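You operate a simulated robot arm through the tools that you are given. There is no shell and no other tool. Be economical: measure what you need, move in short steps, check, and stop when the job is done.

You run a simulated robot arm. Do the job below in one go: nothing can be reset, and whatever is moved stays where it is left.

Task
Free the drawn gasket, run the slide home and zero the counter.
Fine: lock the brake before you free the end with the green knob; tip the 10 cm flap up.

It is judged by the outcome, as a careful person would: the job done as asked, and still so three seconds after it is handed in. It fails if anything else is knocked over, pushed out of place, dropped, spilled or broken.

Robot
A 6-joint arm with a two-finger parallel gripper, fixed in place. Base frame: the origin is at the foot of the arm, x ahead of it, y to its left, z up. Units: cm, degrees, N and s.
With the tool pointing down near the work surface it reaches from about 36 to 82 cm from the base axis. Its first joint turns from -166.0 to 166.0 degrees. Payload 3.91 kg.
The tool frame sits at the grasp point between the pads (the TCP): z along the fingers, y along the line on which they close. The tips reach 3 cm beyond it. The gripper opens to 11 cm. The fingers are 2 cm wide and 1 cm thick; the gripper's body (4.8 by 11.2 cm) begins 5.5 cm behind the TCP.
Orientation is told as [roll, pitch, yaw] about the base's x, y, z axes, in that order, counted from this pose: with the fingers straight down and closing along the base's y, the tool's x points along the base's -x, its y along +y and its z along -z.

Tools
- The arm moves only by the tool play_rows. Its argument "deltas" is a list that holds one entry, the list of rows, each a list of 6 numbers: the shift along the tool's x, y, z in cm, then the turn, a rotation vector about the tool's x, y, z in degrees. In form: [[[dx, dy, dz, ax, ay, az], ...]]. A call has 1 to 8 rows; each row is the pose to reach, as a shift and turn from the pose commanded when the call began, along the tool's axes at that moment. "claw" is the opening, from 0 (shut) to 1 (fully open), set as the call begins (left out, the last holds). Rows are played at 5 a second. More than 5 cm and 8.6 degrees between two rows, or a gripper value outside its range, and nothing of the call is played. Where a pose cannot be reached the arm comes as near as it can. A force on the tool above 90 N (or 10 N above the force at the start of the call, whichever is more), or a blocked arm, ends the call early, and 0.2 s more pass. Each finger travels about 4.5 cm/s and halts on what it meets, pressing with about 25 N; the grip force reading is that of the motor and also rises with nothing between the fingers. The clock runs only during rows and for 0.2 s after the last one: add rows that repeat a pose to give the fingers time. It gives the time, the measured TCP pose, the force on the tool (base axes), the opening and the grip force at its end, in the units of the frame above (readings bear some noise), with the torque about the TCP (base axes, N m) and any sound that the robot's microphone picked up, and new pictures: "show" is both (left out), scene, wrist or none.
- Cameras (640 x 400 px; columns grow to the right, rows downward): "scene" is fixed at [21.95, 64.99, 139.13]; the picture's right is [-0.71, -0.70, 0.00], its down [-0.52, 0.53, -0.67] and it looks along [0.47, -0.48, -0.74] (base axes); focal length 268 px, centre (320, 200). "wrist" rides on the gripper at [7.7, 0.7, -11.4] in the tool frame; the picture's right is [-0.09, 1.00, 0.00], its down [-0.80, -0.07, -0.59] and it looks along [-0.59, -0.05, 0.80] (tool axes); focal length 270 px, centre (320, 200). There is no depth. A picture from a camera that has moved, and an enlarged one, comes with that camera's place and axes in the base frame and with its lens.
- move_column(by): slides the trunk up (or, below 0, down) by that many cm; the arm rides with it, the base frame stays. It gives what a move gives, with no picture.
- enlarge(camera, box): a new picture of the part [left, top, right, bottom] of that camera's present view, enlarged. The clock stands still meanwhile.
- finish_job(): hands the job in; it is judged then, once.

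Work in short steps. Places have to be worked out from the pictures, the camera data and where the tool is seen: move nearer, look again, correct. Check each grasp and each placing, and mend what went wrong. You have 120 turns and 200 pictures in all, those below and enlarged ones among them. Open the gripper and draw the arm clear of the work before you hand the job in, unless the task says otherwise; then end with one line.

The tools are called after ">>>" as name(argument=value, ...) on one line, values as JSON. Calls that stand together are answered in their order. play_rows: Moves the arm, as the interface text tells. Its arguments: {"type":"object","properties":{"deltas":{"type":"array","items":{"type":"array","items":{"type":"array","items":{"type":"number"}}}},"claw":{"type":"number"},"show":{"type":"string","enum":["both","scene","wrist","none"]}},"required":["deltas"]} The other tools are called the same way: move_column (by) slides the trunk up or down; enlarge (camera, box) takes an enlarged picture of a part of a camera's view; finish_job () hands the job in.

At the start:

```text
time_s: 0.0
eef_pos: [29.75, 41.08, 119.33]
tool_rot: [0.0, 0.0, 0.0]
ft_force: [0.7, 0.5, 0.0]
torque: [-0.01, 0.01, -0.02]
gripper_width: 11.01
finger_force: 0.0
trunk travel left (down, up): [-52.5, 8.5]
```

scene: 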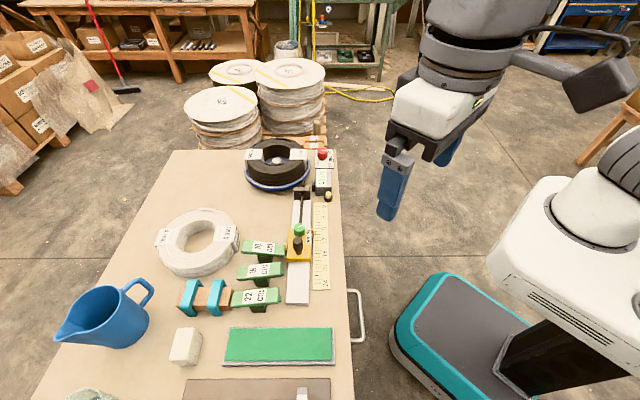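
wrist: 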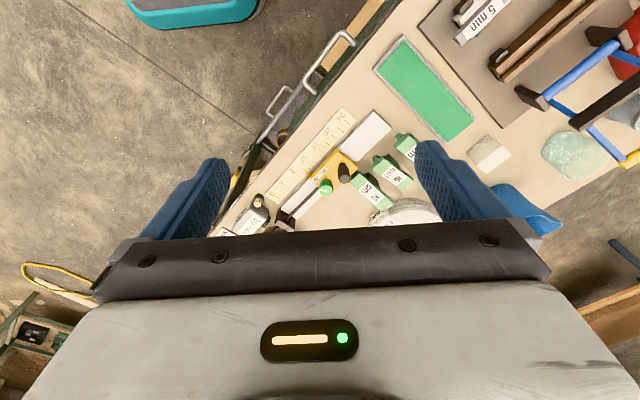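

I start by enlarging the key areas of the scene to understand the fixtures.

>>> enlarge(camera="scene", box=[230, 130, 350, 220])

>>> enlarge(camera="scene", box=[170, 215, 350, 320])

>>> enlarge(camera="wrist", box=[220, 100, 440, 240])

>>> enlarge(camera="scene", box=[40, 280, 360, 400])

```text
4.44 times, centred on (290, 175) of scene
camera zoom: at [21.95, 64.99, 139.13], right [-0.71, -0.7, 0.0], down [-0.52, 0.53, -0.67], along [0.47, -0.48, -0.74], focal length 1192 px, centre (453, 311)
```

zoom: 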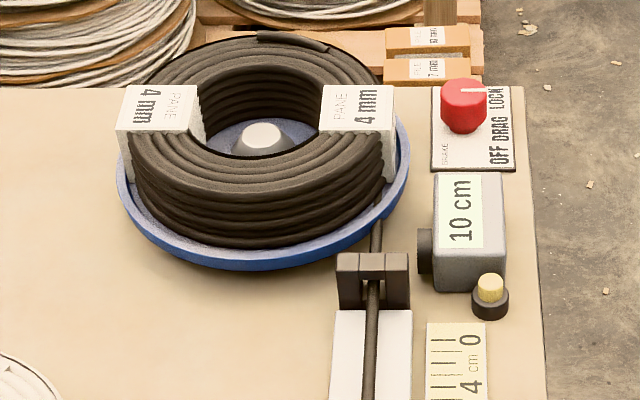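

```text
3.56 times, centred on (260, 268) of scene
camera zoom: at [21.95, 64.99, 139.13], right [-0.71, -0.7, 0.0], down [-0.52, 0.53, -0.67], along [0.47, -0.48, -0.74], focal length 953 px, centre (533, -40)
```

zoom: 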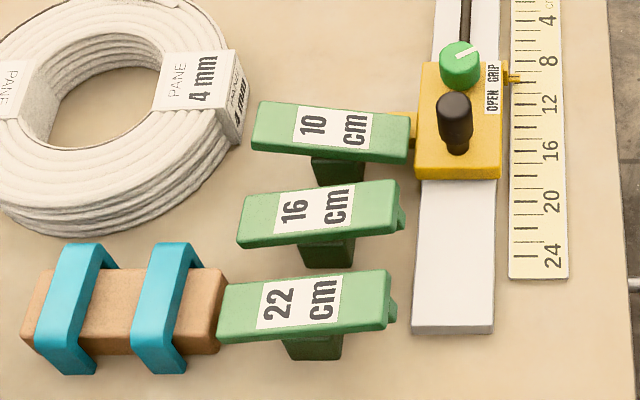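

```text
2.86 times, centred on (330, 170) of wrist
camera zoom: at [21.94, 41.75, 131.02], right [0.09, 1.0, 0.0], down [0.8, -0.07, 0.59], along [0.59, -0.05, -0.8], focal length 772 px, centre (291, 286)
```

zoom: 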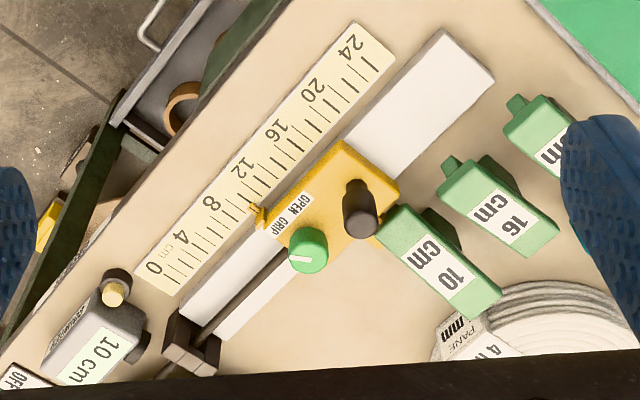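

```text
2.00 times, centred on (200, 340) of scene
camera zoom: at [21.95, 64.99, 139.13], right [-0.71, -0.7, 0.0], down [-0.52, 0.53, -0.67], along [0.47, -0.48, -0.74], focal length 536 px, centre (560, -80)
```

zoom: 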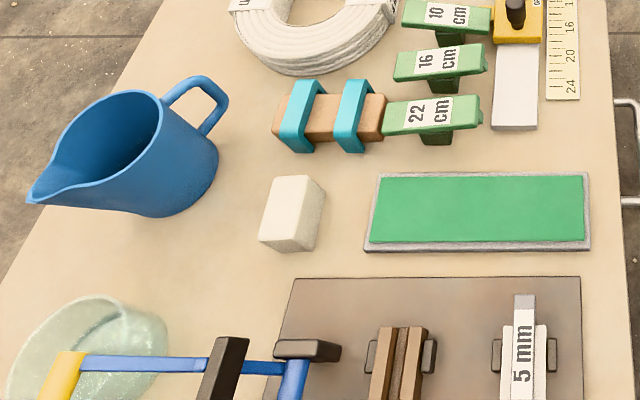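

The setup: carriage (yellow) with green OPEN/GRIP knob and black handle, red brake knob, counter with brass reset button, and flaps as stops. I triangulate the green knob at about (53, 40, 84). I lower the trunk, then look closer.

>>> move_column(by=-12)

>>> play_rows(deltas=[[[-4, 0, 0, 0, 0, 0], [-8, -3, 0, 0, 0, 0], [-12, -6, 0, 0, 0, 0], [-16, -9, 0, 0, 0, 0], [-16, -9, 0, 0, 0, 0]]])

```text
time_s: 1.5
eef_pos: [29.78, 40.98, 107.38]
tool_rot: [0.0, 0.0, 0.1]
ft_force: [0.0, 0.8, -0.3]
torque: [0.01, -0.04, 0.0]
gripper_width: 11.0
finger_force: 0.1
trunk travel left (down, up): [-40.5, 20.5]
```

```text
time_s: 2.7
eef_pos: [45.75, 32.11, 107.35]
tool_rot: [-0.1, 0.0, 0.1]
ft_force: [0.5, -0.3, -0.1]
torque: [0.0, 0.03, -0.01]
gripper_width: 11.0
finger_force: 0.0
trunk travel left (down, up): [-40.5, 20.5]
camera wrist: at [37.95, 32.79, 119.04], right [0.09, 1.0, 0.0], down [0.8, -0.07, 0.59], along [0.59, -0.05, -0.8], focal length 270 px, centre (320, 200)
```

scene: 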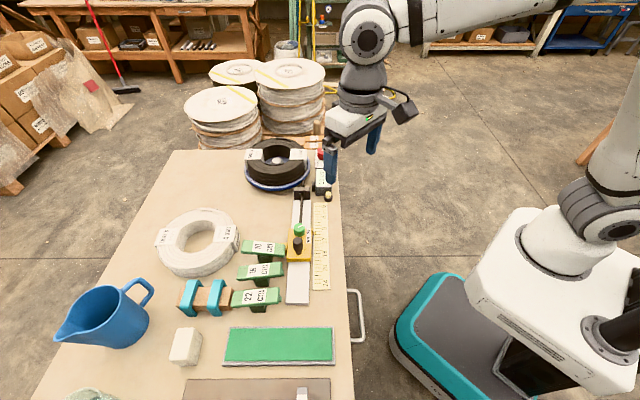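
wrist: 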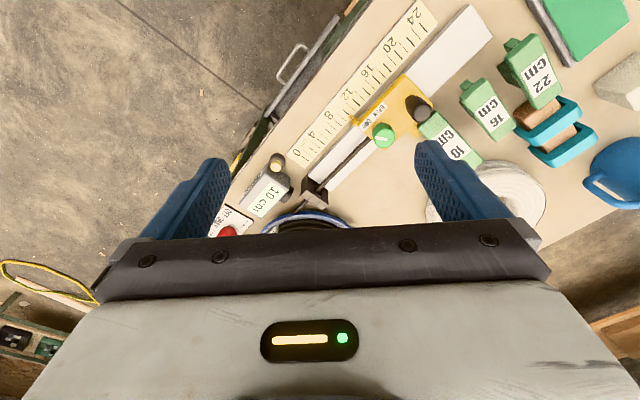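

Now a closer view; I enlarge to measure the rail direction and details.

>>> enlarge(camera="wrist", box=[200, 0, 500, 240])

>>> enlarge(camera="wrist", box=[340, 60, 480, 165])

```text
1.67 times, centred on (350, 120) of wrist
camera zoom: at [37.95, 32.79, 119.04], right [0.09, 1.0, 0.0], down [0.8, -0.07, 0.59], along [0.59, -0.05, -0.8], focal length 450 px, centre (270, 333)
```

zoom: 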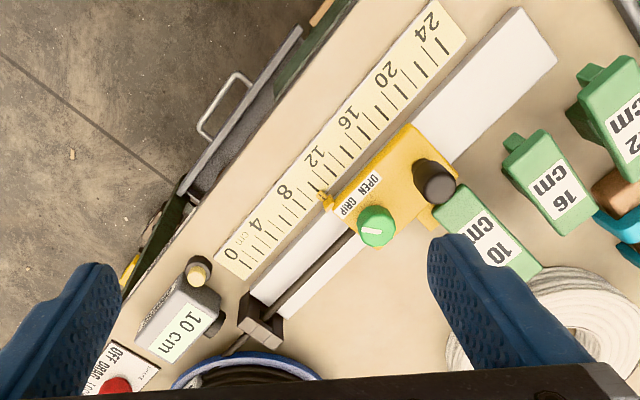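

```text
3.81 times, centred on (410, 112) of wrist
camera zoom: at [37.95, 32.79, 119.04], right [0.09, 1.0, 0.0], down [0.8, -0.07, 0.59], along [0.59, -0.05, -0.8], focal length 1030 px, centre (-23, 533)
```

zoom: 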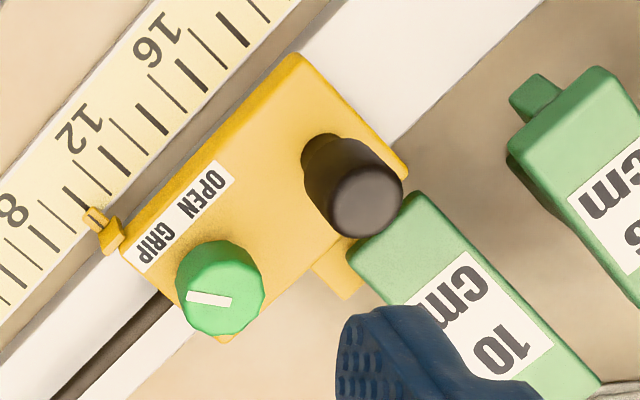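

The knob's pointer is toward GRIP; OPEN lies about 60–70° clockwise from above. The rail runs home along about (0.7,-0.7). I yaw the tool -45° so that the camera looks along the rail, and go look at the brake and the counter.

>>> play_rows(deltas=[[[-2.6, -2.4, 1, 0, 0, 7.5], [-5.2, -4.8, 2, 0, 0, 15], [-7.8, -7.2, 3, 0, 0, 22.5], [-10.4, -9.7, 4, 0, 0, 30], [-13, -12.1, 5, 0, 0, 37.5], [-15.7, -14.6, 6, 0, 0, 45], [-15.7, -14.6, 6, 0, 0, 45]]], show="wrist")

```text
time_s: 4.3
eef_pos: [61.52, 17.42, 101.51]
tool_rot: [-0.1, 0.0, -45.0]
ft_force: [0.5, -0.6, 1.0]
torque: [0.0, -0.01, 0.0]
gripper_width: 10.96
finger_force: 0.1
trunk travel left (down, up): [-40.5, 20.5]
camera wrist: at [56.52, 23.35, 113.12], right [0.77, 0.64, 0.0], down [0.52, -0.62, 0.59], along [0.38, -0.46, -0.8], focal length 270 px, centre (320, 200)
```

wrist: 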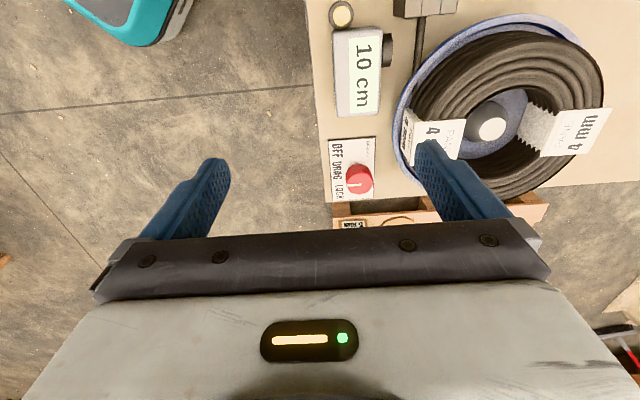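

>>> enlarge(camera="wrist", box=[310, 125, 420, 205])

>>> enlarge(camera="wrist", box=[310, 0, 470, 120])

```text
5.00 times, centred on (365, 165) of wrist
camera zoom: at [56.52, 23.35, 113.12], right [0.77, 0.64, 0.0], down [0.52, -0.62, 0.59], along [0.38, -0.46, -0.8], focal length 1351 px, centre (95, 375)
```

zoom: 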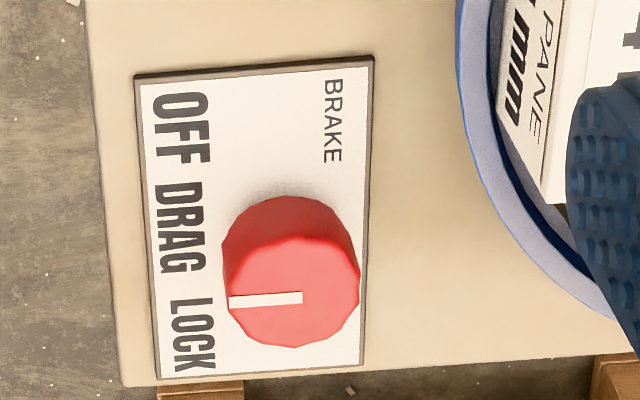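

```text
3.33 times, centred on (390, 60) of wrist
camera zoom: at [56.52, 23.35, 113.12], right [0.77, 0.64, 0.0], down [0.52, -0.62, 0.59], along [0.38, -0.46, -0.8], focal length 901 px, centre (87, 667)
```

zoom: 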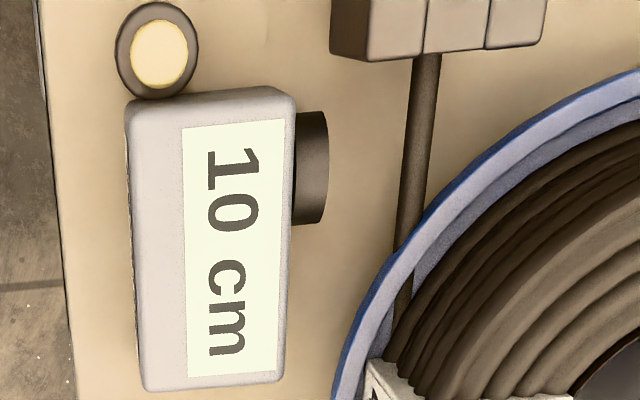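

The brake pointer is at DRAG; LOCK lies CCW (seen from above). Triangulated brake knob top is (73.3, 11.4, 82.8), ⌀≈3.6. I move above it with yaw +20°, so the turn (+50°) keeps the gripper body clear of the reel.

>>> play_rows(deltas=[[[-1.6, 0.5, 0.4, 0, 0, -8.1], [-3.2, 1, 0.8, 0, 0, -16.2], [-4.8, 1.5, 1.2, 0, 0, -24.4], [-6.4, 2, 1.7, 0, 0, -32.5], [-8, 2.6, 2.1, 0, 0, -40.6], [-9.6, 3.1, 2.6, 0, 0, -48.8], [-11.2, 3.6, 3, 0, 0, -56.9], [-12.6, 4.1, 3.5, 0, 0, -65]]], claw=0.5)

```text
time_s: 6.1
eef_pos: [73.33, 11.6, 97.78]
tool_rot: [-0.1, 0.0, 20.3]
ft_force: [0.3, -0.3, -0.1]
torque: [-0.01, 0.0, 0.0]
gripper_width: 5.5
finger_force: 0.1
trunk travel left (down, up): [-40.5, 20.5]
camera wrist: at [65.8, 9.56, 109.47], right [-0.26, 0.97, 0.0], down [0.78, 0.21, 0.59], along [0.57, 0.16, -0.8], focal length 270 px, centre (320, 200)
```

scene: 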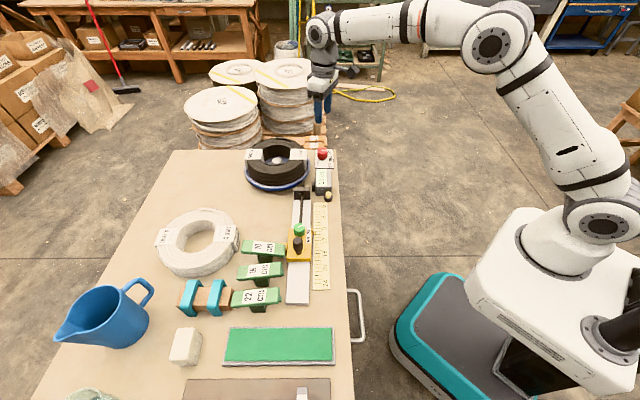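
wrist: 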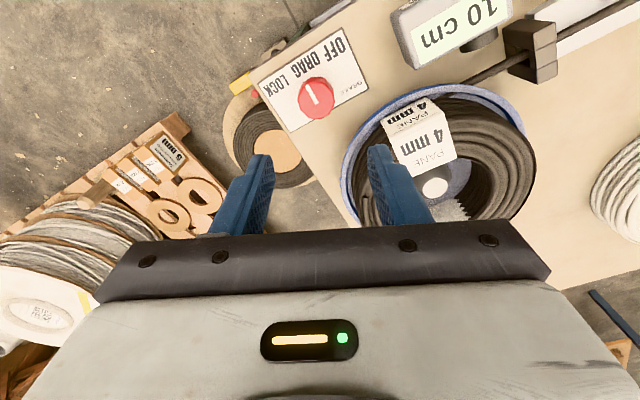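

The knob projects to (73.2, 11.2), matching. I descend around it, stopping first with tips near the knob top, then slightly lower.

>>> play_rows(deltas=[[[0.2, -0.25, 4, 0, 0, 0], [0.2, -0.25, 8, 0, 0, 0], [0.2, -0.25, 11, 0, 0, 0], [0.2, -0.25, 12.5, 0, 0, 0], [0.2, -0.25, 12.5, 0, 0, 0]]])

```text
time_s: 7.3
eef_pos: [73.0, 11.3, 85.31]
tool_rot: [0.0, 0.0, 20.0]
ft_force: [0.1, -0.3, 0.5]
torque: [0.03, -0.02, 0.02]
gripper_width: 5.5
finger_force: 0.1
trunk travel left (down, up): [-40.5, 20.5]
camera wrist: at [65.6, 9.24, 96.92], right [-0.26, 0.97, 0.0], down [0.78, 0.21, 0.59], along [0.57, 0.15, -0.8], focal length 270 px, centre (320, 200)
```

scene: 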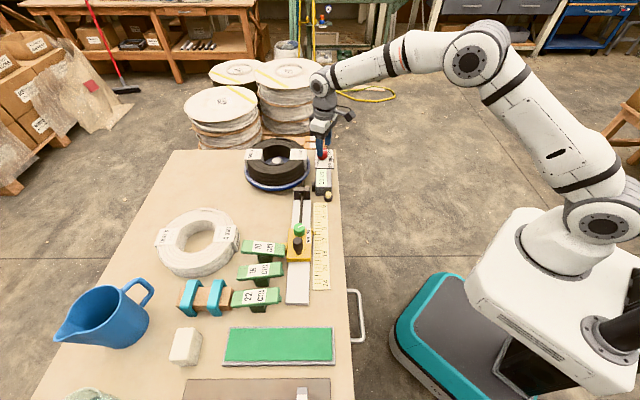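
wrist: 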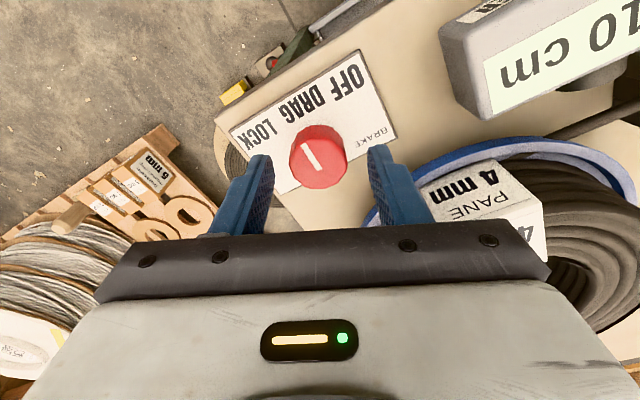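

Centred on the knob. I lower 0.9 cm and close.

>>> play_rows(deltas=[[[0, -0.1, 0.9, 0, 0, 0], [0, -0.1, 0.9, 0, 0, 0]]], show="none")

>>> play_rows(deltas=[[[0, 0, 0, 0, 0, 0], [0, 0, 0, 0, 0, 0], [0, 0, 0, 0, 0, 0], [0, 0, 0, 0, 0, 0]]], claw=0.2, show="wrist")

```text
time_s: 7.9
eef_pos: [73.04, 11.28, 84.38]
tool_rot: [0.0, 0.0, 20.0]
ft_force: [0.4, 0.0, 0.0]
torque: [-0.01, -0.02, 0.01]
gripper_width: 5.52
finger_force: 0.1
trunk travel left (down, up): [-40.5, 20.5]
```

```text
time_s: 8.9
eef_pos: [73.28, 11.08, 84.41]
tool_rot: [0.0, 0.0, 20.0]
ft_force: [0.5, -6.4, -1.4]
torque: [0.02, -0.04, -0.02]
gripper_width: 3.76
finger_force: 45.0
trunk travel left (down, up): [-40.5, 20.5]
camera wrist: at [65.66, 9.09, 96.04], right [-0.26, 0.97, 0.0], down [0.78, 0.21, 0.59], along [0.57, 0.15, -0.8], focal length 270 px, centre (320, 200)
```

wrist: 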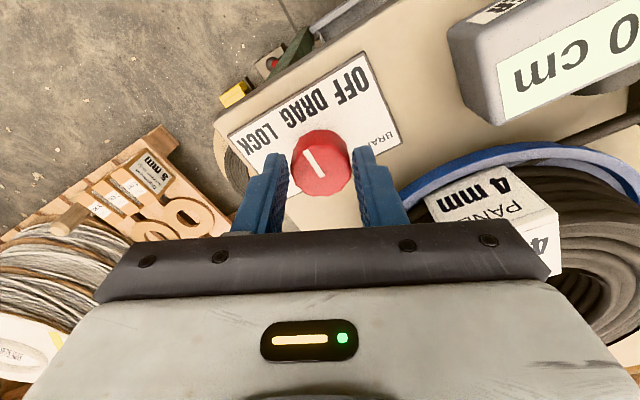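

Gripped (3.76 cm). I turn CCW 45°, easing the small sideways offset.

>>> play_rows(deltas=[[[0, -0.1, 0, 0, 0, -7.5], [0, -0.1, 0, 0, 0, -15], [0, -0.1, 0, 0, 0, -22.5], [0, -0.1, 0, 0, 0, -30], [0, -0.1, 0, 0, 0, -37.5], [0, -0.1, 0, 0, 0, -45], [0, -0.1, 0, 0, 0, -45]]], show="wrist")

```text
time_s: 10.5
eef_pos: [73.49, 10.82, 84.35]
tool_rot: [-0.1, -0.1, 65.1]
ft_force: [24.3, -23.6, 0.7]
torque: [-1.23, -0.63, -0.21]
gripper_width: 3.76
finger_force: 44.4
trunk travel left (down, up): [-40.5, 20.5]
camera wrist: at [69.58, 4.02, 96.02], right [-0.87, 0.5, 0.0], down [0.4, 0.7, 0.6], along [0.3, 0.52, -0.8], focal length 270 px, centre (320, 200)
```

wrist: 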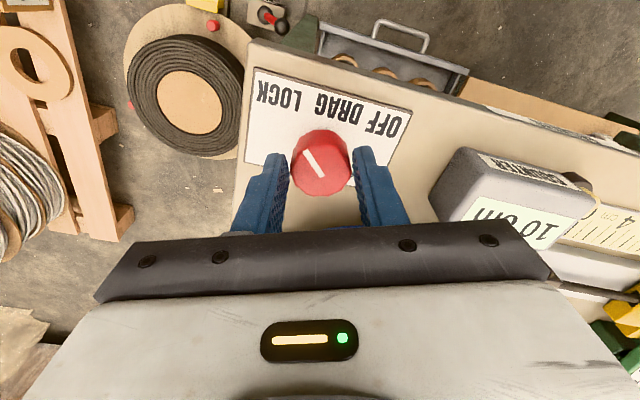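

>>> enlarge(camera="wrist", box=[240, 60, 420, 200])

```text
2.86 times, centred on (330, 130) of wrist
camera zoom: at [69.58, 4.02, 96.02], right [-0.87, 0.5, 0.0], down [0.4, 0.7, 0.6], along [0.3, 0.52, -0.8], focal length 772 px, centre (291, 400)
```

zoom: 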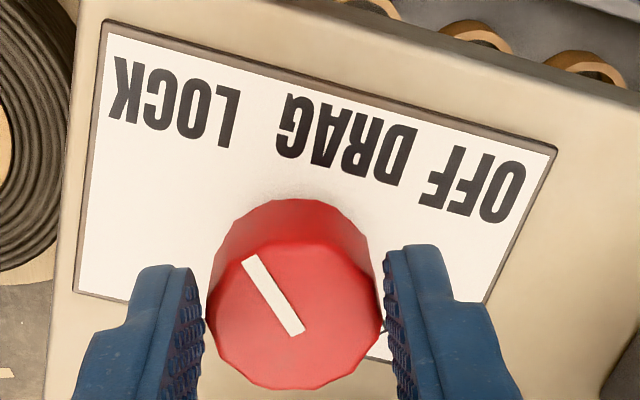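

The pointer now lines up with LOCK. I recentre slightly and nudge 5° further to feel for a stop.

>>> play_rows(deltas=[[[0, -0.2, 0, 0, 0, 0], [0, -0.2, 0, 0, 0, -2.5], [0, -0.2, 0, 0, 0, -5], [0, -0.2, 0, 0, 0, -5]]], show="wrist")

```text
time_s: 11.5
eef_pos: [73.62, 10.74, 84.48]
tool_rot: [0.2, -0.1, 70.0]
ft_force: [23.0, -20.1, 1.3]
torque: [-0.66, -0.72, -0.72]
gripper_width: 3.73
finger_force: 45.3
trunk travel left (down, up): [-40.5, 20.5]
camera wrist: at [70.25, 3.71, 96.03], right [-0.91, 0.42, 0.0], down [0.34, 0.73, 0.6], along [0.25, 0.54, -0.8], focal length 270 px, centre (320, 200)
```

wrist: 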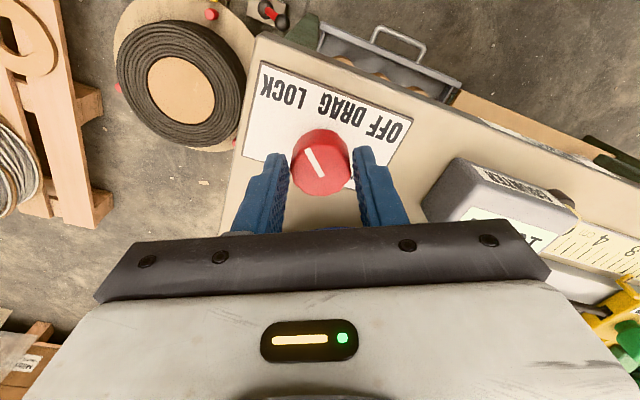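

Resisting torque grew, suggesting it's at its stop. I release and look.

>>> play_rows(deltas=[[[0, 0, 0, 0, 0, 0], [0, 0, 0, 0, 0, 0], [0, 0, -3, 0, 0, 0], [0, 0, -6, 0, 0, 0], [2, 0, -8, 0, 0, 0]]], claw=0.5, show="wrist")

>>> enlarge(camera="wrist", box=[240, 30, 420, 160])

```text
time_s: 12.7
eef_pos: [72.75, 9.18, 92.36]
tool_rot: [0.0, 0.0, 70.2]
ft_force: [0.1, 0.5, 0.3]
torque: [0.01, 0.02, -0.02]
gripper_width: 5.52
finger_force: 0.2
trunk travel left (down, up): [-40.5, 20.5]
camera wrist: at [69.34, 2.01, 104.11], right [-0.91, 0.42, 0.0], down [0.34, 0.73, 0.59], along [0.25, 0.54, -0.8], focal length 270 px, centre (320, 200)
```

wrist: 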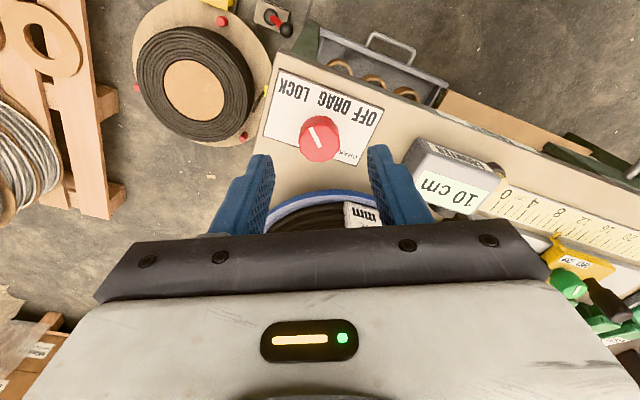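

```text
3.08 times, centred on (330, 95) of wrist
camera zoom: at [69.34, 2.01, 104.11], right [-0.91, 0.42, 0.0], down [0.34, 0.73, 0.59], along [0.25, 0.54, -0.8], focal length 832 px, centre (289, 523)
```

zoom: 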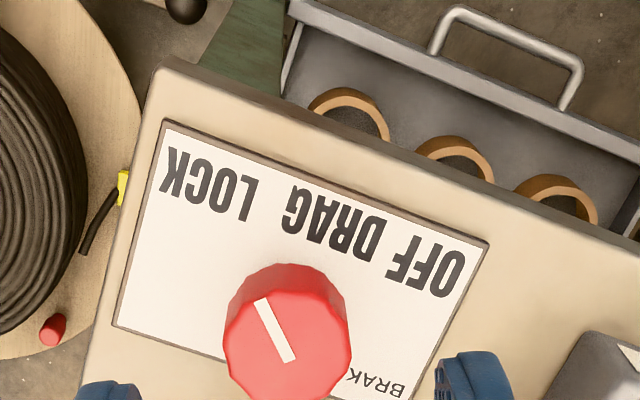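

Brake pointer at LOCK. Now I raise and travel to the green knob, rotating toward yaw -10°.

>>> play_rows(deltas=[[[0, 0, -4, 0, 0, 5], [0, 0, -8, 0, 0, 10], [-2.1, 2.9, -8, 0, 0, 16], [-4.3, 5.8, -8, 0, 0, 22], [-6.4, 8.7, -8, 0, 0, 28], [-8.6, 11.6, -8, 0, 0, 34], [-10.7, 14.5, -8, 0, 0, 40]]], show="none")

```text
time_s: 14.3
eef_pos: [62.61, 24.07, 100.58]
tool_rot: [0.1, 0.1, 30.0]
ft_force: [-0.9, -0.6, -0.1]
torque: [-0.02, 0.0, -0.02]
gripper_width: 5.5
finger_force: 0.2
trunk travel left (down, up): [-40.5, 20.5]
```

>>> play_rows(deltas=[[[0, 3.1, 0.3, 0, 0, 7], [0, 6.2, 0.6, 0, 0, 14], [0, 9.3, 1, 0, 0, 21], [0, 12.4, 1.3, 0, 0, 28], [0, 15.5, 1.6, 0, 0, 35], [0, 18.6, 2, 0, 0, 40], [0, 18.6, 2, 0, 0, 40]]])

>>> enlarge(camera="wrist", box=[220, 20, 460, 180])

```text
time_s: 15.9
eef_pos: [53.42, 40.38, 98.34]
tool_rot: [0.0, 0.0, -10.1]
ft_force: [-0.7, 0.3, 0.0]
torque: [-0.02, -0.02, 0.02]
gripper_width: 5.51
finger_force: 0.1
trunk travel left (down, up): [-40.5, 20.5]
camera wrist: at [45.84, 42.22, 110.07], right [0.26, 0.97, 0.0], down [0.78, -0.21, 0.59], along [0.57, -0.15, -0.8], focal length 270 px, centre (320, 200)
```

scene: 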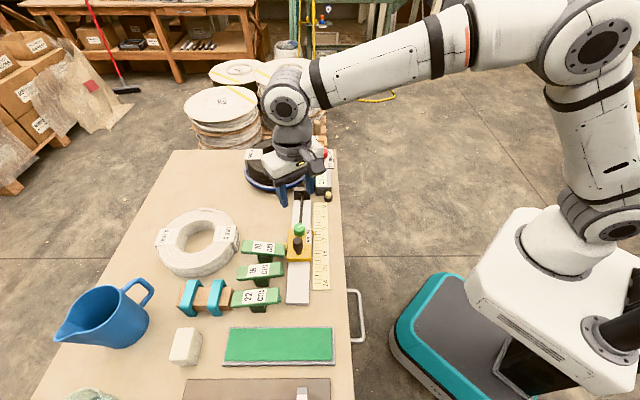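
wrist: 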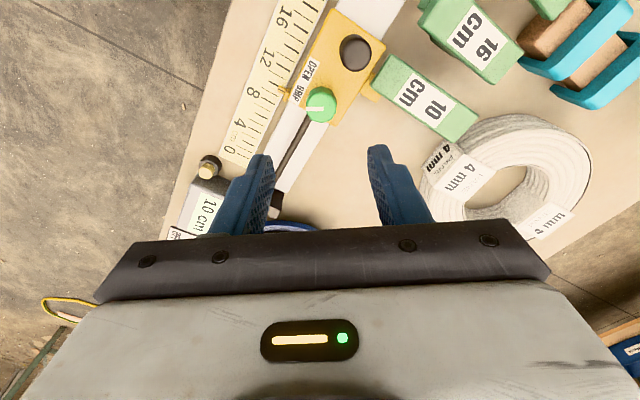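

```text
2.50 times, centred on (340, 100) of wrist
camera zoom: at [45.84, 42.22, 110.07], right [0.26, 0.97, 0.0], down [0.78, -0.21, 0.59], along [0.57, -0.15, -0.8], focal length 676 px, centre (270, 450)
```

zoom: 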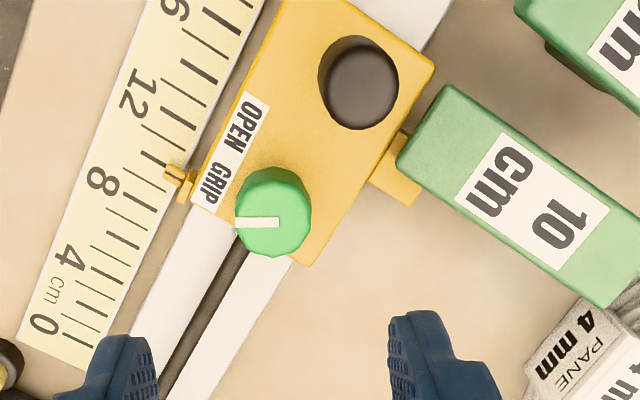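

Green knob confirmed at (53.4, 40.35, 84.7), ⌀≈2.8. I narrow the gripper and descend in two steps.

>>> play_rows(deltas=[[[0, 0, 4, 0, 0, 0], [0, 0, 8, 0, 0, 0], [0, 0, 10, 0, 0, 0], [0, 0, 10, 0, 0, 0]]], claw=0.4)

>>> enlarge(camera="wrist", box=[220, 80, 420, 220])

```text
time_s: 16.9
eef_pos: [53.42, 40.25, 88.44]
tool_rot: [0.0, 0.1, -10.0]
ft_force: [-0.1, -0.4, -0.2]
torque: [-0.03, -0.02, 0.01]
gripper_width: 4.39
finger_force: 0.0
trunk travel left (down, up): [-40.5, 20.5]
camera wrist: at [45.84, 42.15, 100.04], right [0.26, 0.97, 0.0], down [0.78, -0.21, 0.59], along [0.57, -0.15, -0.8], focal length 270 px, centre (320, 200)
```

scene: 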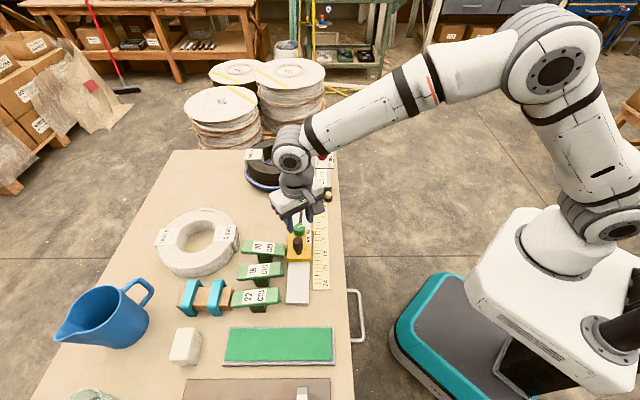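
wrist: 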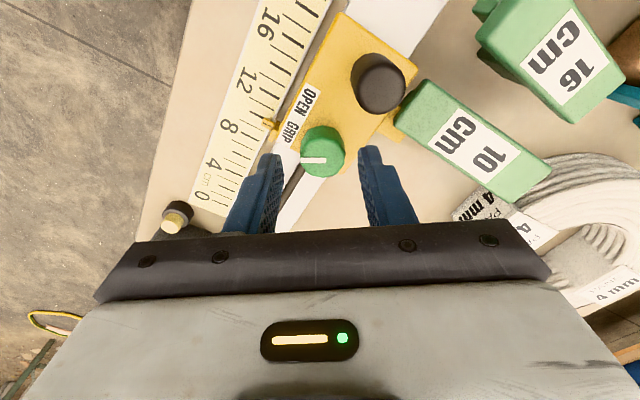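

```text
2.86 times, centred on (320, 150) of wrist
camera zoom: at [45.84, 42.15, 100.04], right [0.26, 0.97, 0.0], down [0.78, -0.21, 0.59], along [0.57, -0.15, -0.8], focal length 772 px, centre (320, 343)
```

zoom: 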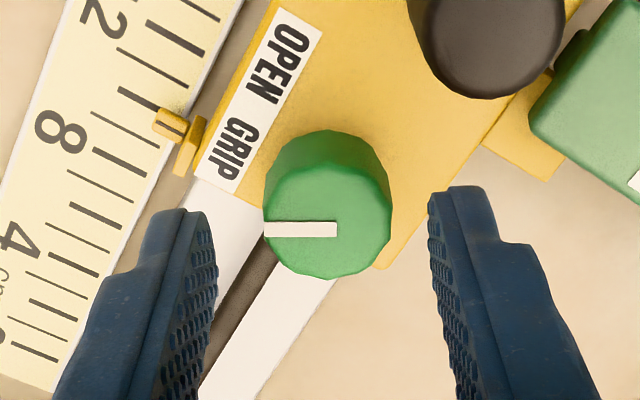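

Aligned. Descend 2 cm more, then close.

>>> play_rows(deltas=[[[-0.1, 0.05, 1, 0, 0, 0], [-0.1, 0.05, 2, 0, 0, 0], [-0.1, 0.05, 2, 0, 0, 0]]], show="wrist")

>>> play_rows(deltas=[[[0, 0, 0, 0, 0, 0], [0, 0, 0, 0, 0, 0], [0, 0, 0, 0, 0, 0], [0, 0, 0, 0, 0, 0]]], claw=0.15, show="wrist")

```text
time_s: 17.7
eef_pos: [53.48, 40.27, 86.31]
tool_rot: [0.0, 0.0, -10.1]
ft_force: [-0.3, 0.1, -0.2]
torque: [0.0, 0.01, 0.04]
gripper_width: 4.39
finger_force: 0.0
trunk travel left (down, up): [-40.5, 20.5]
camera wrist: at [45.98, 42.14, 98.08], right [0.26, 0.97, 0.0], down [0.78, -0.21, 0.59], along [0.57, -0.15, -0.8], focal length 270 px, centre (320, 200)
```

wrist: 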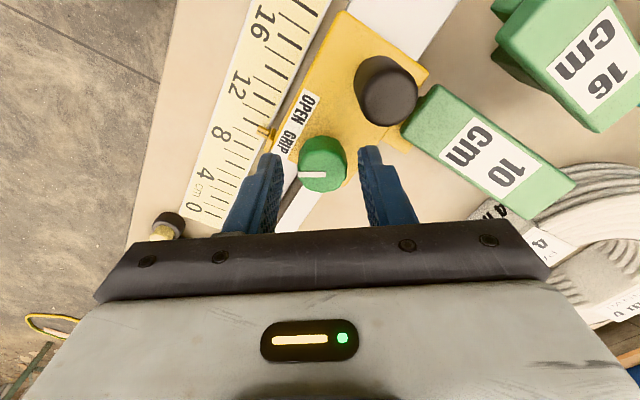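

```text
time_s: 18.7
eef_pos: [53.48, 40.26, 86.48]
tool_rot: [0.0, 0.0, -10.0]
ft_force: [2.9, 11.2, 1.1]
torque: [0.39, -0.03, -0.02]
gripper_width: 2.94
finger_force: 44.9
trunk travel left (down, up): [-40.5, 20.5]
camera wrist: at [46.0, 42.25, 98.07], right [0.26, 0.97, 0.0], down [0.78, -0.21, 0.59], along [0.57, -0.15, -0.8], focal length 270 px, centre (320, 200)
```

wrist: 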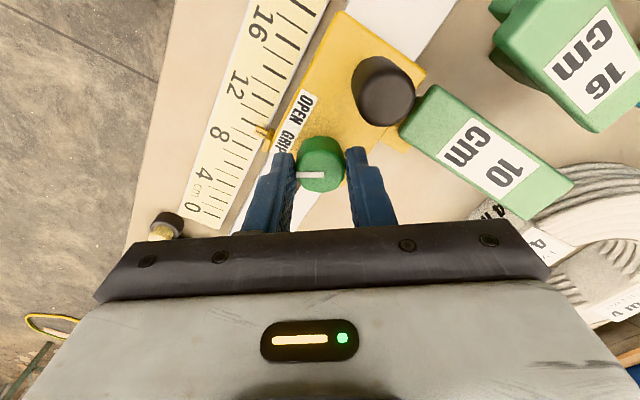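

Gripped (2.94 cm). Turn clockwise in steps: first 48°.

>>> play_rows(deltas=[[[0, 0.15, 0, 0, 0, 8], [0, 0.15, 0, 0, 0, 16], [0, 0.15, 0, 0, 0, 24], [0, 0.15, 0, 0, 0, 32], [0, 0.15, 0, 0, 0, 40], [0, 0.15, 0, 0, 0, 48], [0, 0.15, 0, 0, 0, 48]]], show="wrist")

>>> enlarge(camera="wrist", box=[240, 80, 420, 210])

```text
time_s: 20.3
eef_pos: [53.56, 40.42, 86.49]
tool_rot: [0.0, -0.1, -58.0]
ft_force: [11.9, 10.6, 2.1]
torque: [-0.12, -0.54, 0.01]
gripper_width: 2.92
finger_force: 45.2
trunk travel left (down, up): [-40.5, 20.5]
camera wrist: at [50.09, 47.28, 98.07], right [0.89, 0.45, 0.0], down [0.36, -0.72, 0.59], along [0.27, -0.53, -0.8], focal length 270 px, centre (320, 200)
```

wrist: 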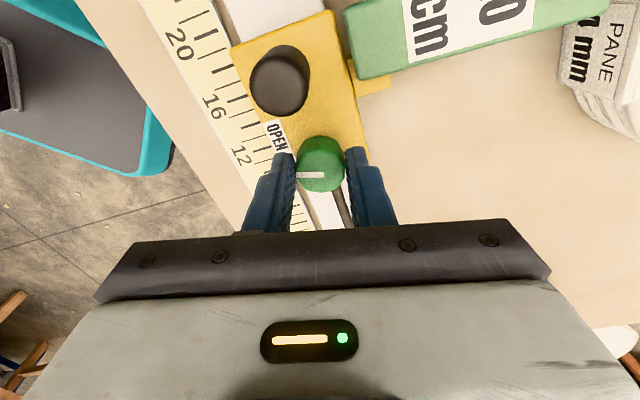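

```text
3.08 times, centred on (330, 145) of wrist
camera zoom: at [50.09, 47.28, 98.07], right [0.89, 0.45, 0.0], down [0.36, -0.72, 0.59], along [0.27, -0.53, -0.8], focal length 832 px, centre (289, 369)
```

zoom: 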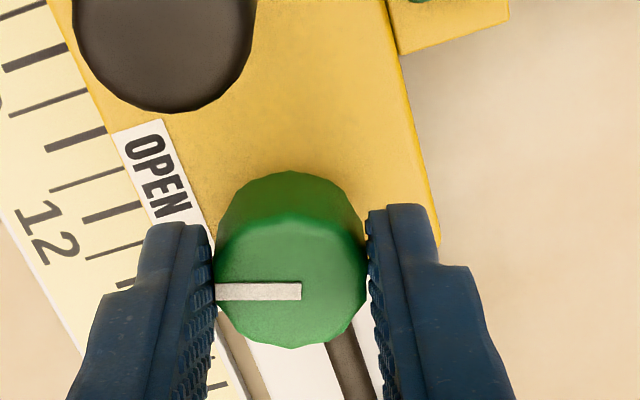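

Pointer is not quite at OPEN; 12° more while watching the torque.

>>> play_rows(deltas=[[[0, 0, 0, 0, 0, 6], [0, 0, 0, 0, 0, 12], [0, 0, 0, 0, 0, 12]]], show="wrist")

>>> enlarge(camera="wrist", box=[240, 80, 420, 210])

```text
time_s: 21.1
eef_pos: [53.62, 40.55, 86.53]
tool_rot: [0.1, 0.0, -70.0]
ft_force: [17.8, 12.9, 5.0]
torque: [0.3, -0.49, 0.05]
gripper_width: 2.93
finger_force: 44.9
trunk travel left (down, up): [-40.5, 20.5]
camera wrist: at [51.62, 47.9, 98.07], right [0.97, 0.26, 0.0], down [0.21, -0.78, 0.59], along [0.15, -0.57, -0.8], focal length 270 px, centre (320, 200)
```

wrist: 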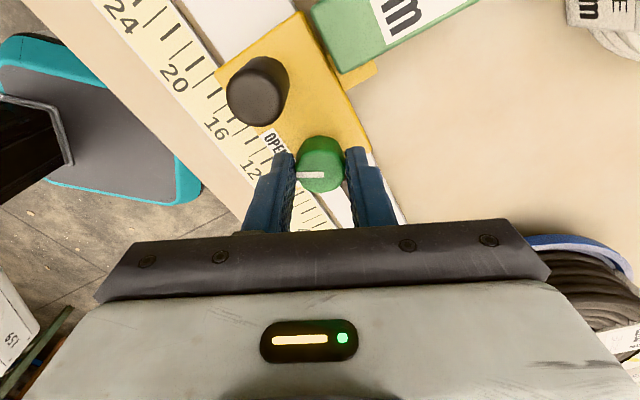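

```text
3.08 times, centred on (330, 145) of wrist
camera zoom: at [51.62, 47.9, 98.07], right [0.97, 0.26, 0.0], down [0.21, -0.78, 0.59], along [0.15, -0.57, -0.8], focal length 832 px, centre (289, 369)
```

zoom: 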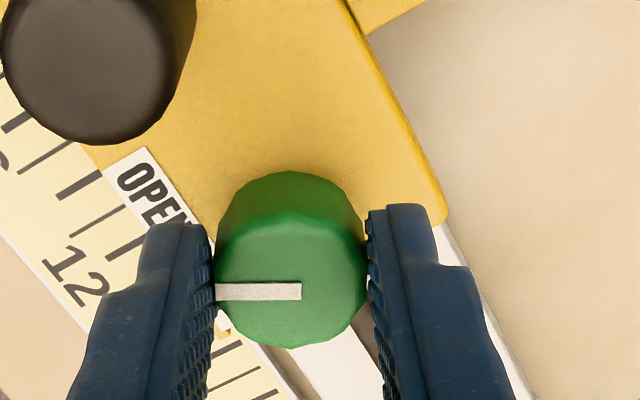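

Turned 60°, symmetric about the cross-rail line. I nudge another 8° to feel whether there is a stop.

>>> play_rows(deltas=[[[0, 0.1, 0, 0, 0, 4], [0, 0.1, 0, 0, 0, 8], [0, 0.1, 0, 0, 0, 8]]], show="wrist")

```text
time_s: 21.9
eef_pos: [53.86, 40.45, 86.52]
tool_rot: [0.1, 0.0, -78.0]
ft_force: [14.5, 11.5, 4.9]
torque: [0.07, -0.45, 0.86]
gripper_width: 2.89
finger_force: 44.9
trunk travel left (down, up): [-40.5, 20.5]
camera wrist: at [52.72, 48.11, 98.05], right [0.99, 0.12, 0.0], down [0.1, -0.8, 0.59], along [0.07, -0.59, -0.8], focal length 270 px, centre (320, 200)
```

wrist: 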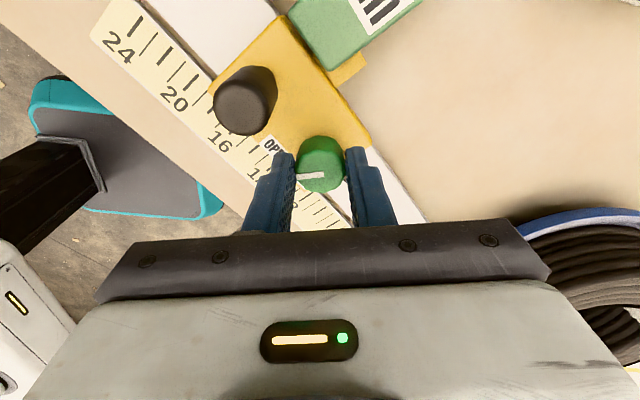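

Torque 0.86 N·m and the pointer slipped: that's the stop, OPEN. Release and lift.

>>> play_rows(deltas=[[[0, 0, 0, 0, 0, -4], [0, 0, 0, 0, 0, -4], [0, 0, 0, 0, 0, -4], [0, 0, -3, 0, 0, -8], [0, 0, -7, 0, 0, -16], [0, 0, -11, 0, 0, -24]]], claw=0.42)

>>> enlarge(camera="wrist", box=[180, 0, 460, 190])

>>> enlarge(camera="scene", box=[220, 220, 330, 310])

```text
time_s: 23.3
eef_pos: [53.54, 40.35, 97.53]
tool_rot: [-0.1, 0.0, -53.9]
ft_force: [0.4, 0.5, 0.0]
torque: [0.0, 0.01, 0.0]
gripper_width: 4.63
finger_force: 0.0
trunk travel left (down, up): [-40.5, 20.5]
camera wrist: at [49.53, 47.0, 109.2], right [0.86, 0.52, 0.0], down [0.42, -0.69, 0.59], along [0.31, -0.51, -0.8], focal length 270 px, centre (320, 200)
```

scene: 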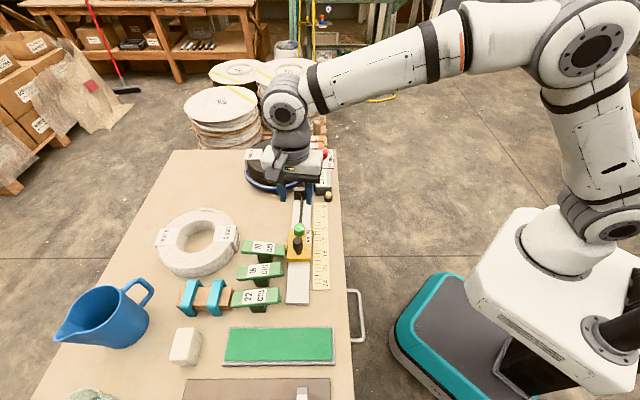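
wrist: 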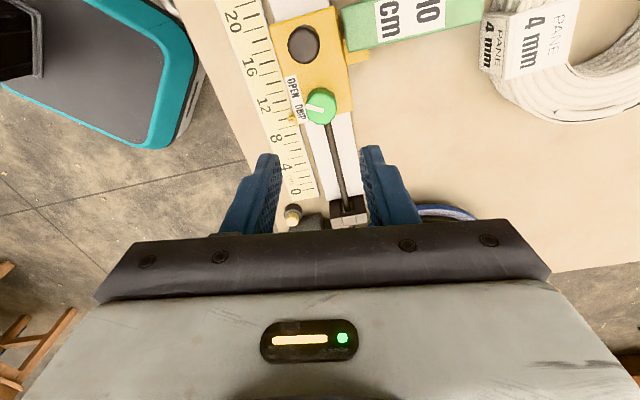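

```text
2.11 times, centred on (320, 95) of wrist
camera zoom: at [49.53, 47.0, 109.2], right [0.86, 0.52, 0.0], down [0.42, -0.69, 0.59], along [0.31, -0.51, -0.8], focal length 569 px, centre (320, 421)
```

zoom: 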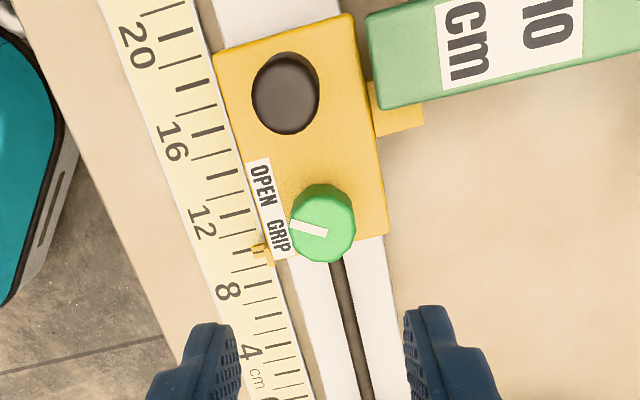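

```text
4.44 times, centred on (275, 265) of scene
camera zoom: at [21.95, 64.99, 139.13], right [-0.71, -0.7, 0.0], down [-0.52, 0.53, -0.67], along [0.47, -0.48, -0.74], focal length 1192 px, centre (520, -89)
```

zoom: 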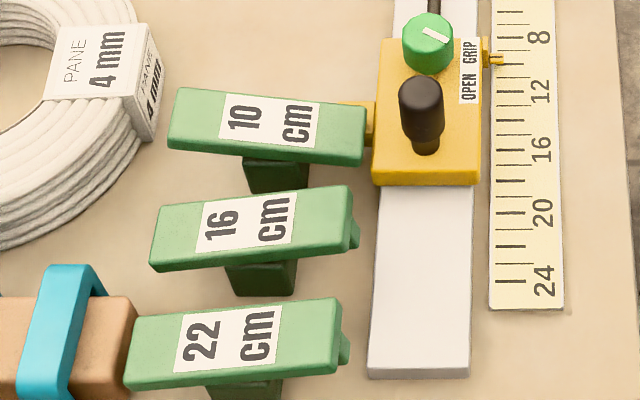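

Knob points to OPEN, end released. Flap 10 is tipped nose-down (rail end z≈83.4 at (51.8,46.3), far end z≈85 at (58.75,53.2)), while the other two are nose-up; it is a rocker. I'll press the far end down with closed fingers; first go above it.

>>> play_rows(deltas=[[[1.8, 2.6, 0, 0, 0, -3], [3.6, 5.3, 0, 0, 0, -6], [5.4, 7.9, 0, 0, 0, -9], [7.1, 10.55, 0, 0, 0, -9], [7.1, 10.55, 4, 0, 0, -9], [7.1, 10.55, 6, 0, 0, -9], [7.1, 10.55, 6, 0, 0, -9]]], claw=0)

```text
time_s: 24.9
eef_pos: [58.0, 52.31, 91.37]
tool_rot: [0.0, 0.0, -44.9]
ft_force: [-0.1, 0.5, -0.8]
torque: [0.0, -0.02, 0.0]
gripper_width: 0.0
finger_force: 24.8
trunk travel left (down, up): [-40.5, 20.5]
camera wrist: at [53.0, 58.26, 103.05], right [0.77, 0.64, 0.0], down [0.52, -0.62, 0.59], along [0.38, -0.46, -0.8], focal length 270 px, centre (320, 200)
```

scene: 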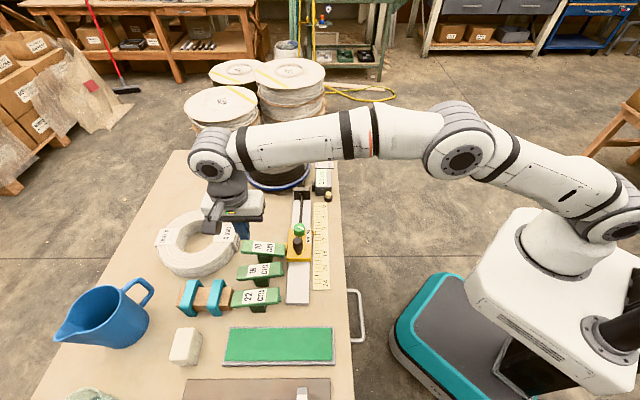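
wrist: 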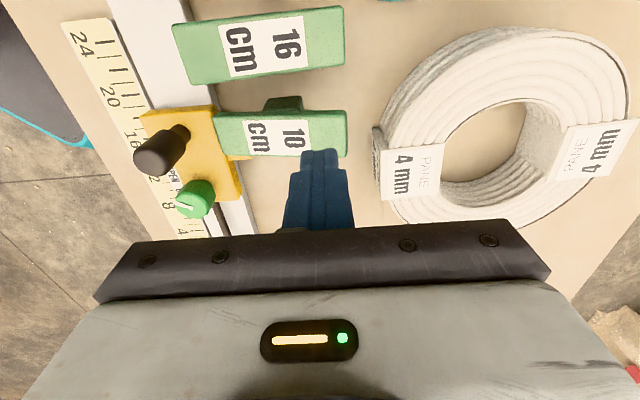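

Tip is above the flap's far end. I press down gradually.

>>> play_rows(deltas=[[[0, 0, 2, 0, 0, 0], [0, 0, 3, 0, 0, 0], [0, 0, 3.5, 0, 0, 0], [0, 0, 4, 0, 0, 0], [0, 0, 4.4, 0, 0, 0], [0, 0, 4.8, 0, 0, 0]]], show="wrist")

```text
time_s: 26.3
eef_pos: [58.05, 52.29, 86.74]
tool_rot: [0.0, 0.0, -44.9]
ft_force: [0.2, 0.8, 0.9]
torque: [0.02, 0.0, 0.03]
gripper_width: 0.0
finger_force: 24.7
trunk travel left (down, up): [-40.5, 20.5]
camera wrist: at [52.97, 58.21, 98.31], right [0.77, 0.64, 0.0], down [0.52, -0.62, 0.59], along [0.38, -0.46, -0.8], focal length 270 px, centre (320, 200)
```

wrist: 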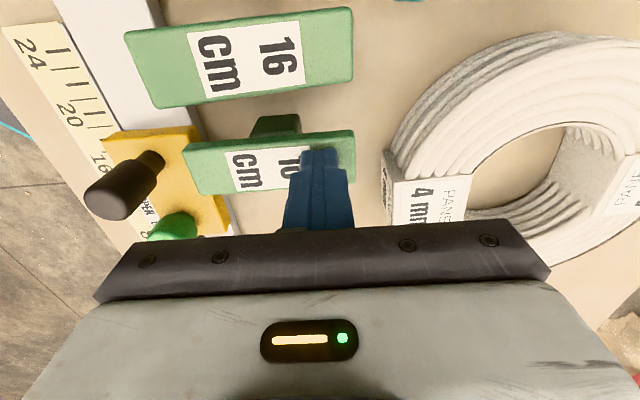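

>>> play_rows(deltas=[[[0, 0, 0.3, 0, 0, 0], [0, 0, 0.6, 0, 0, 0], [0, 0, 0.9, 0, 0, 0], [0, 0, 0.9, 0, 0, 0]]])

>>> enlarge(camera="scene", box=[220, 220, 330, 310])

```text
time_s: 27.3
eef_pos: [58.03, 52.31, 86.22]
tool_rot: [0.5, 0.0, -45.0]
ft_force: [3.6, 2.1, 26.0]
torque: [-0.07, 0.05, 0.03]
gripper_width: 0.01
finger_force: 24.9
trunk travel left (down, up): [-40.5, 20.5]
camera wrist: at [52.89, 58.15, 97.88], right [0.77, 0.64, 0.01], down [0.51, -0.62, 0.59], along [0.39, -0.45, -0.8], focal length 270 px, centre (320, 200)
```

scene: 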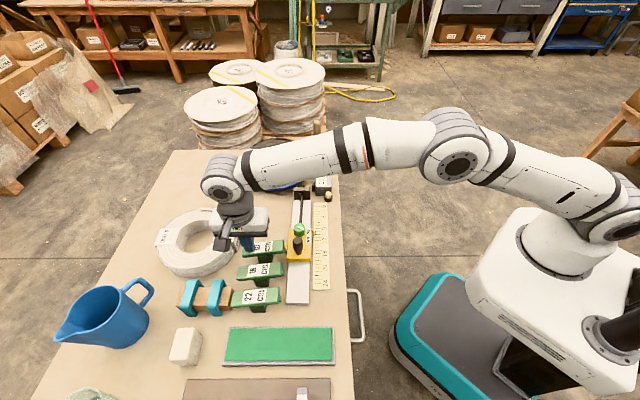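
wrist: 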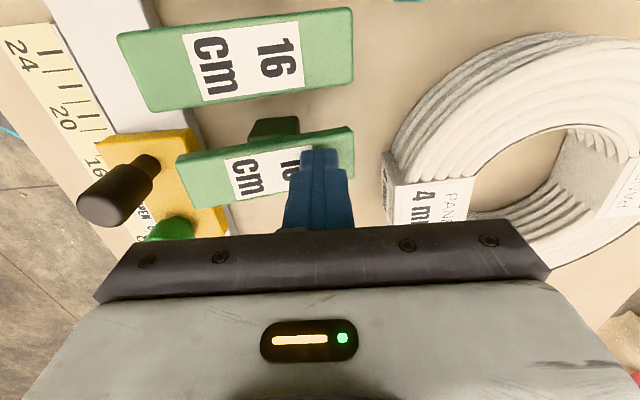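

```text
4.44 times, centred on (275, 265) of scene
camera zoom: at [21.95, 64.99, 139.13], right [-0.71, -0.7, 0.0], down [-0.52, 0.53, -0.67], along [0.47, -0.48, -0.74], focal length 1192 px, centre (520, -89)
```

zoom: 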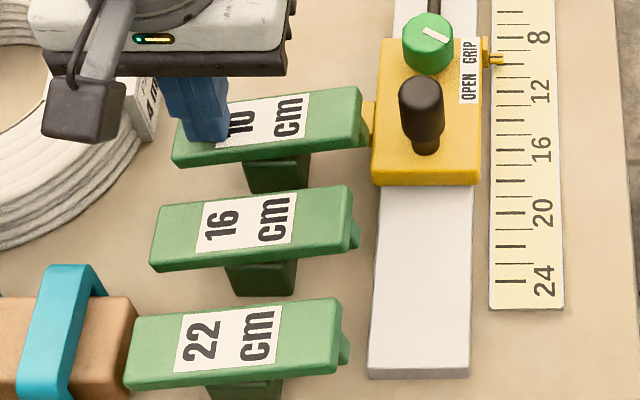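

Flap tipped nose-up and met its stop (26 N). I lift and check that it stays.

>>> play_rows(deltas=[[[0, 0, -1, 0, 0, 0], [0, 0, -4, 0, 0, 0], [0, 0, -8, 0, 0, 0], [0, 0, -11, 0, 0, 0], [0, 0, -11, 0, 0, 0]]], show="wrist")

>>> enlarge(camera="scene", box=[220, 220, 330, 310])

```text
time_s: 28.5
eef_pos: [58.08, 52.43, 96.81]
tool_rot: [-0.1, 0.0, -45.0]
ft_force: [0.0, 0.0, 0.0]
torque: [0.0, 0.02, -0.02]
gripper_width: 0.0
finger_force: 24.9
trunk travel left (down, up): [-40.5, 20.5]
camera wrist: at [53.07, 58.2, 108.4], right [0.77, 0.64, 0.0], down [0.52, -0.62, 0.59], along [0.38, -0.46, -0.8], focal length 270 px, centre (320, 200)
```

wrist: 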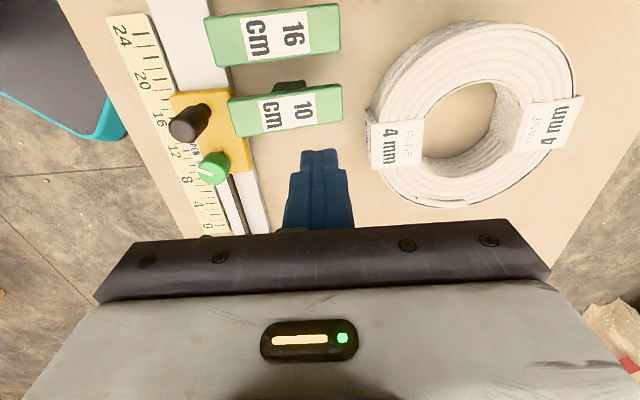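

```text
4.44 times, centred on (275, 265) of scene
camera zoom: at [21.95, 64.99, 139.13], right [-0.71, -0.7, 0.0], down [-0.52, 0.53, -0.67], along [0.47, -0.48, -0.74], focal length 1192 px, centre (520, -89)
```

zoom: 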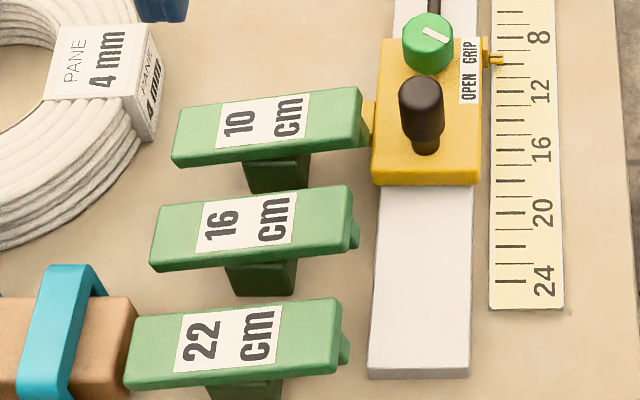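

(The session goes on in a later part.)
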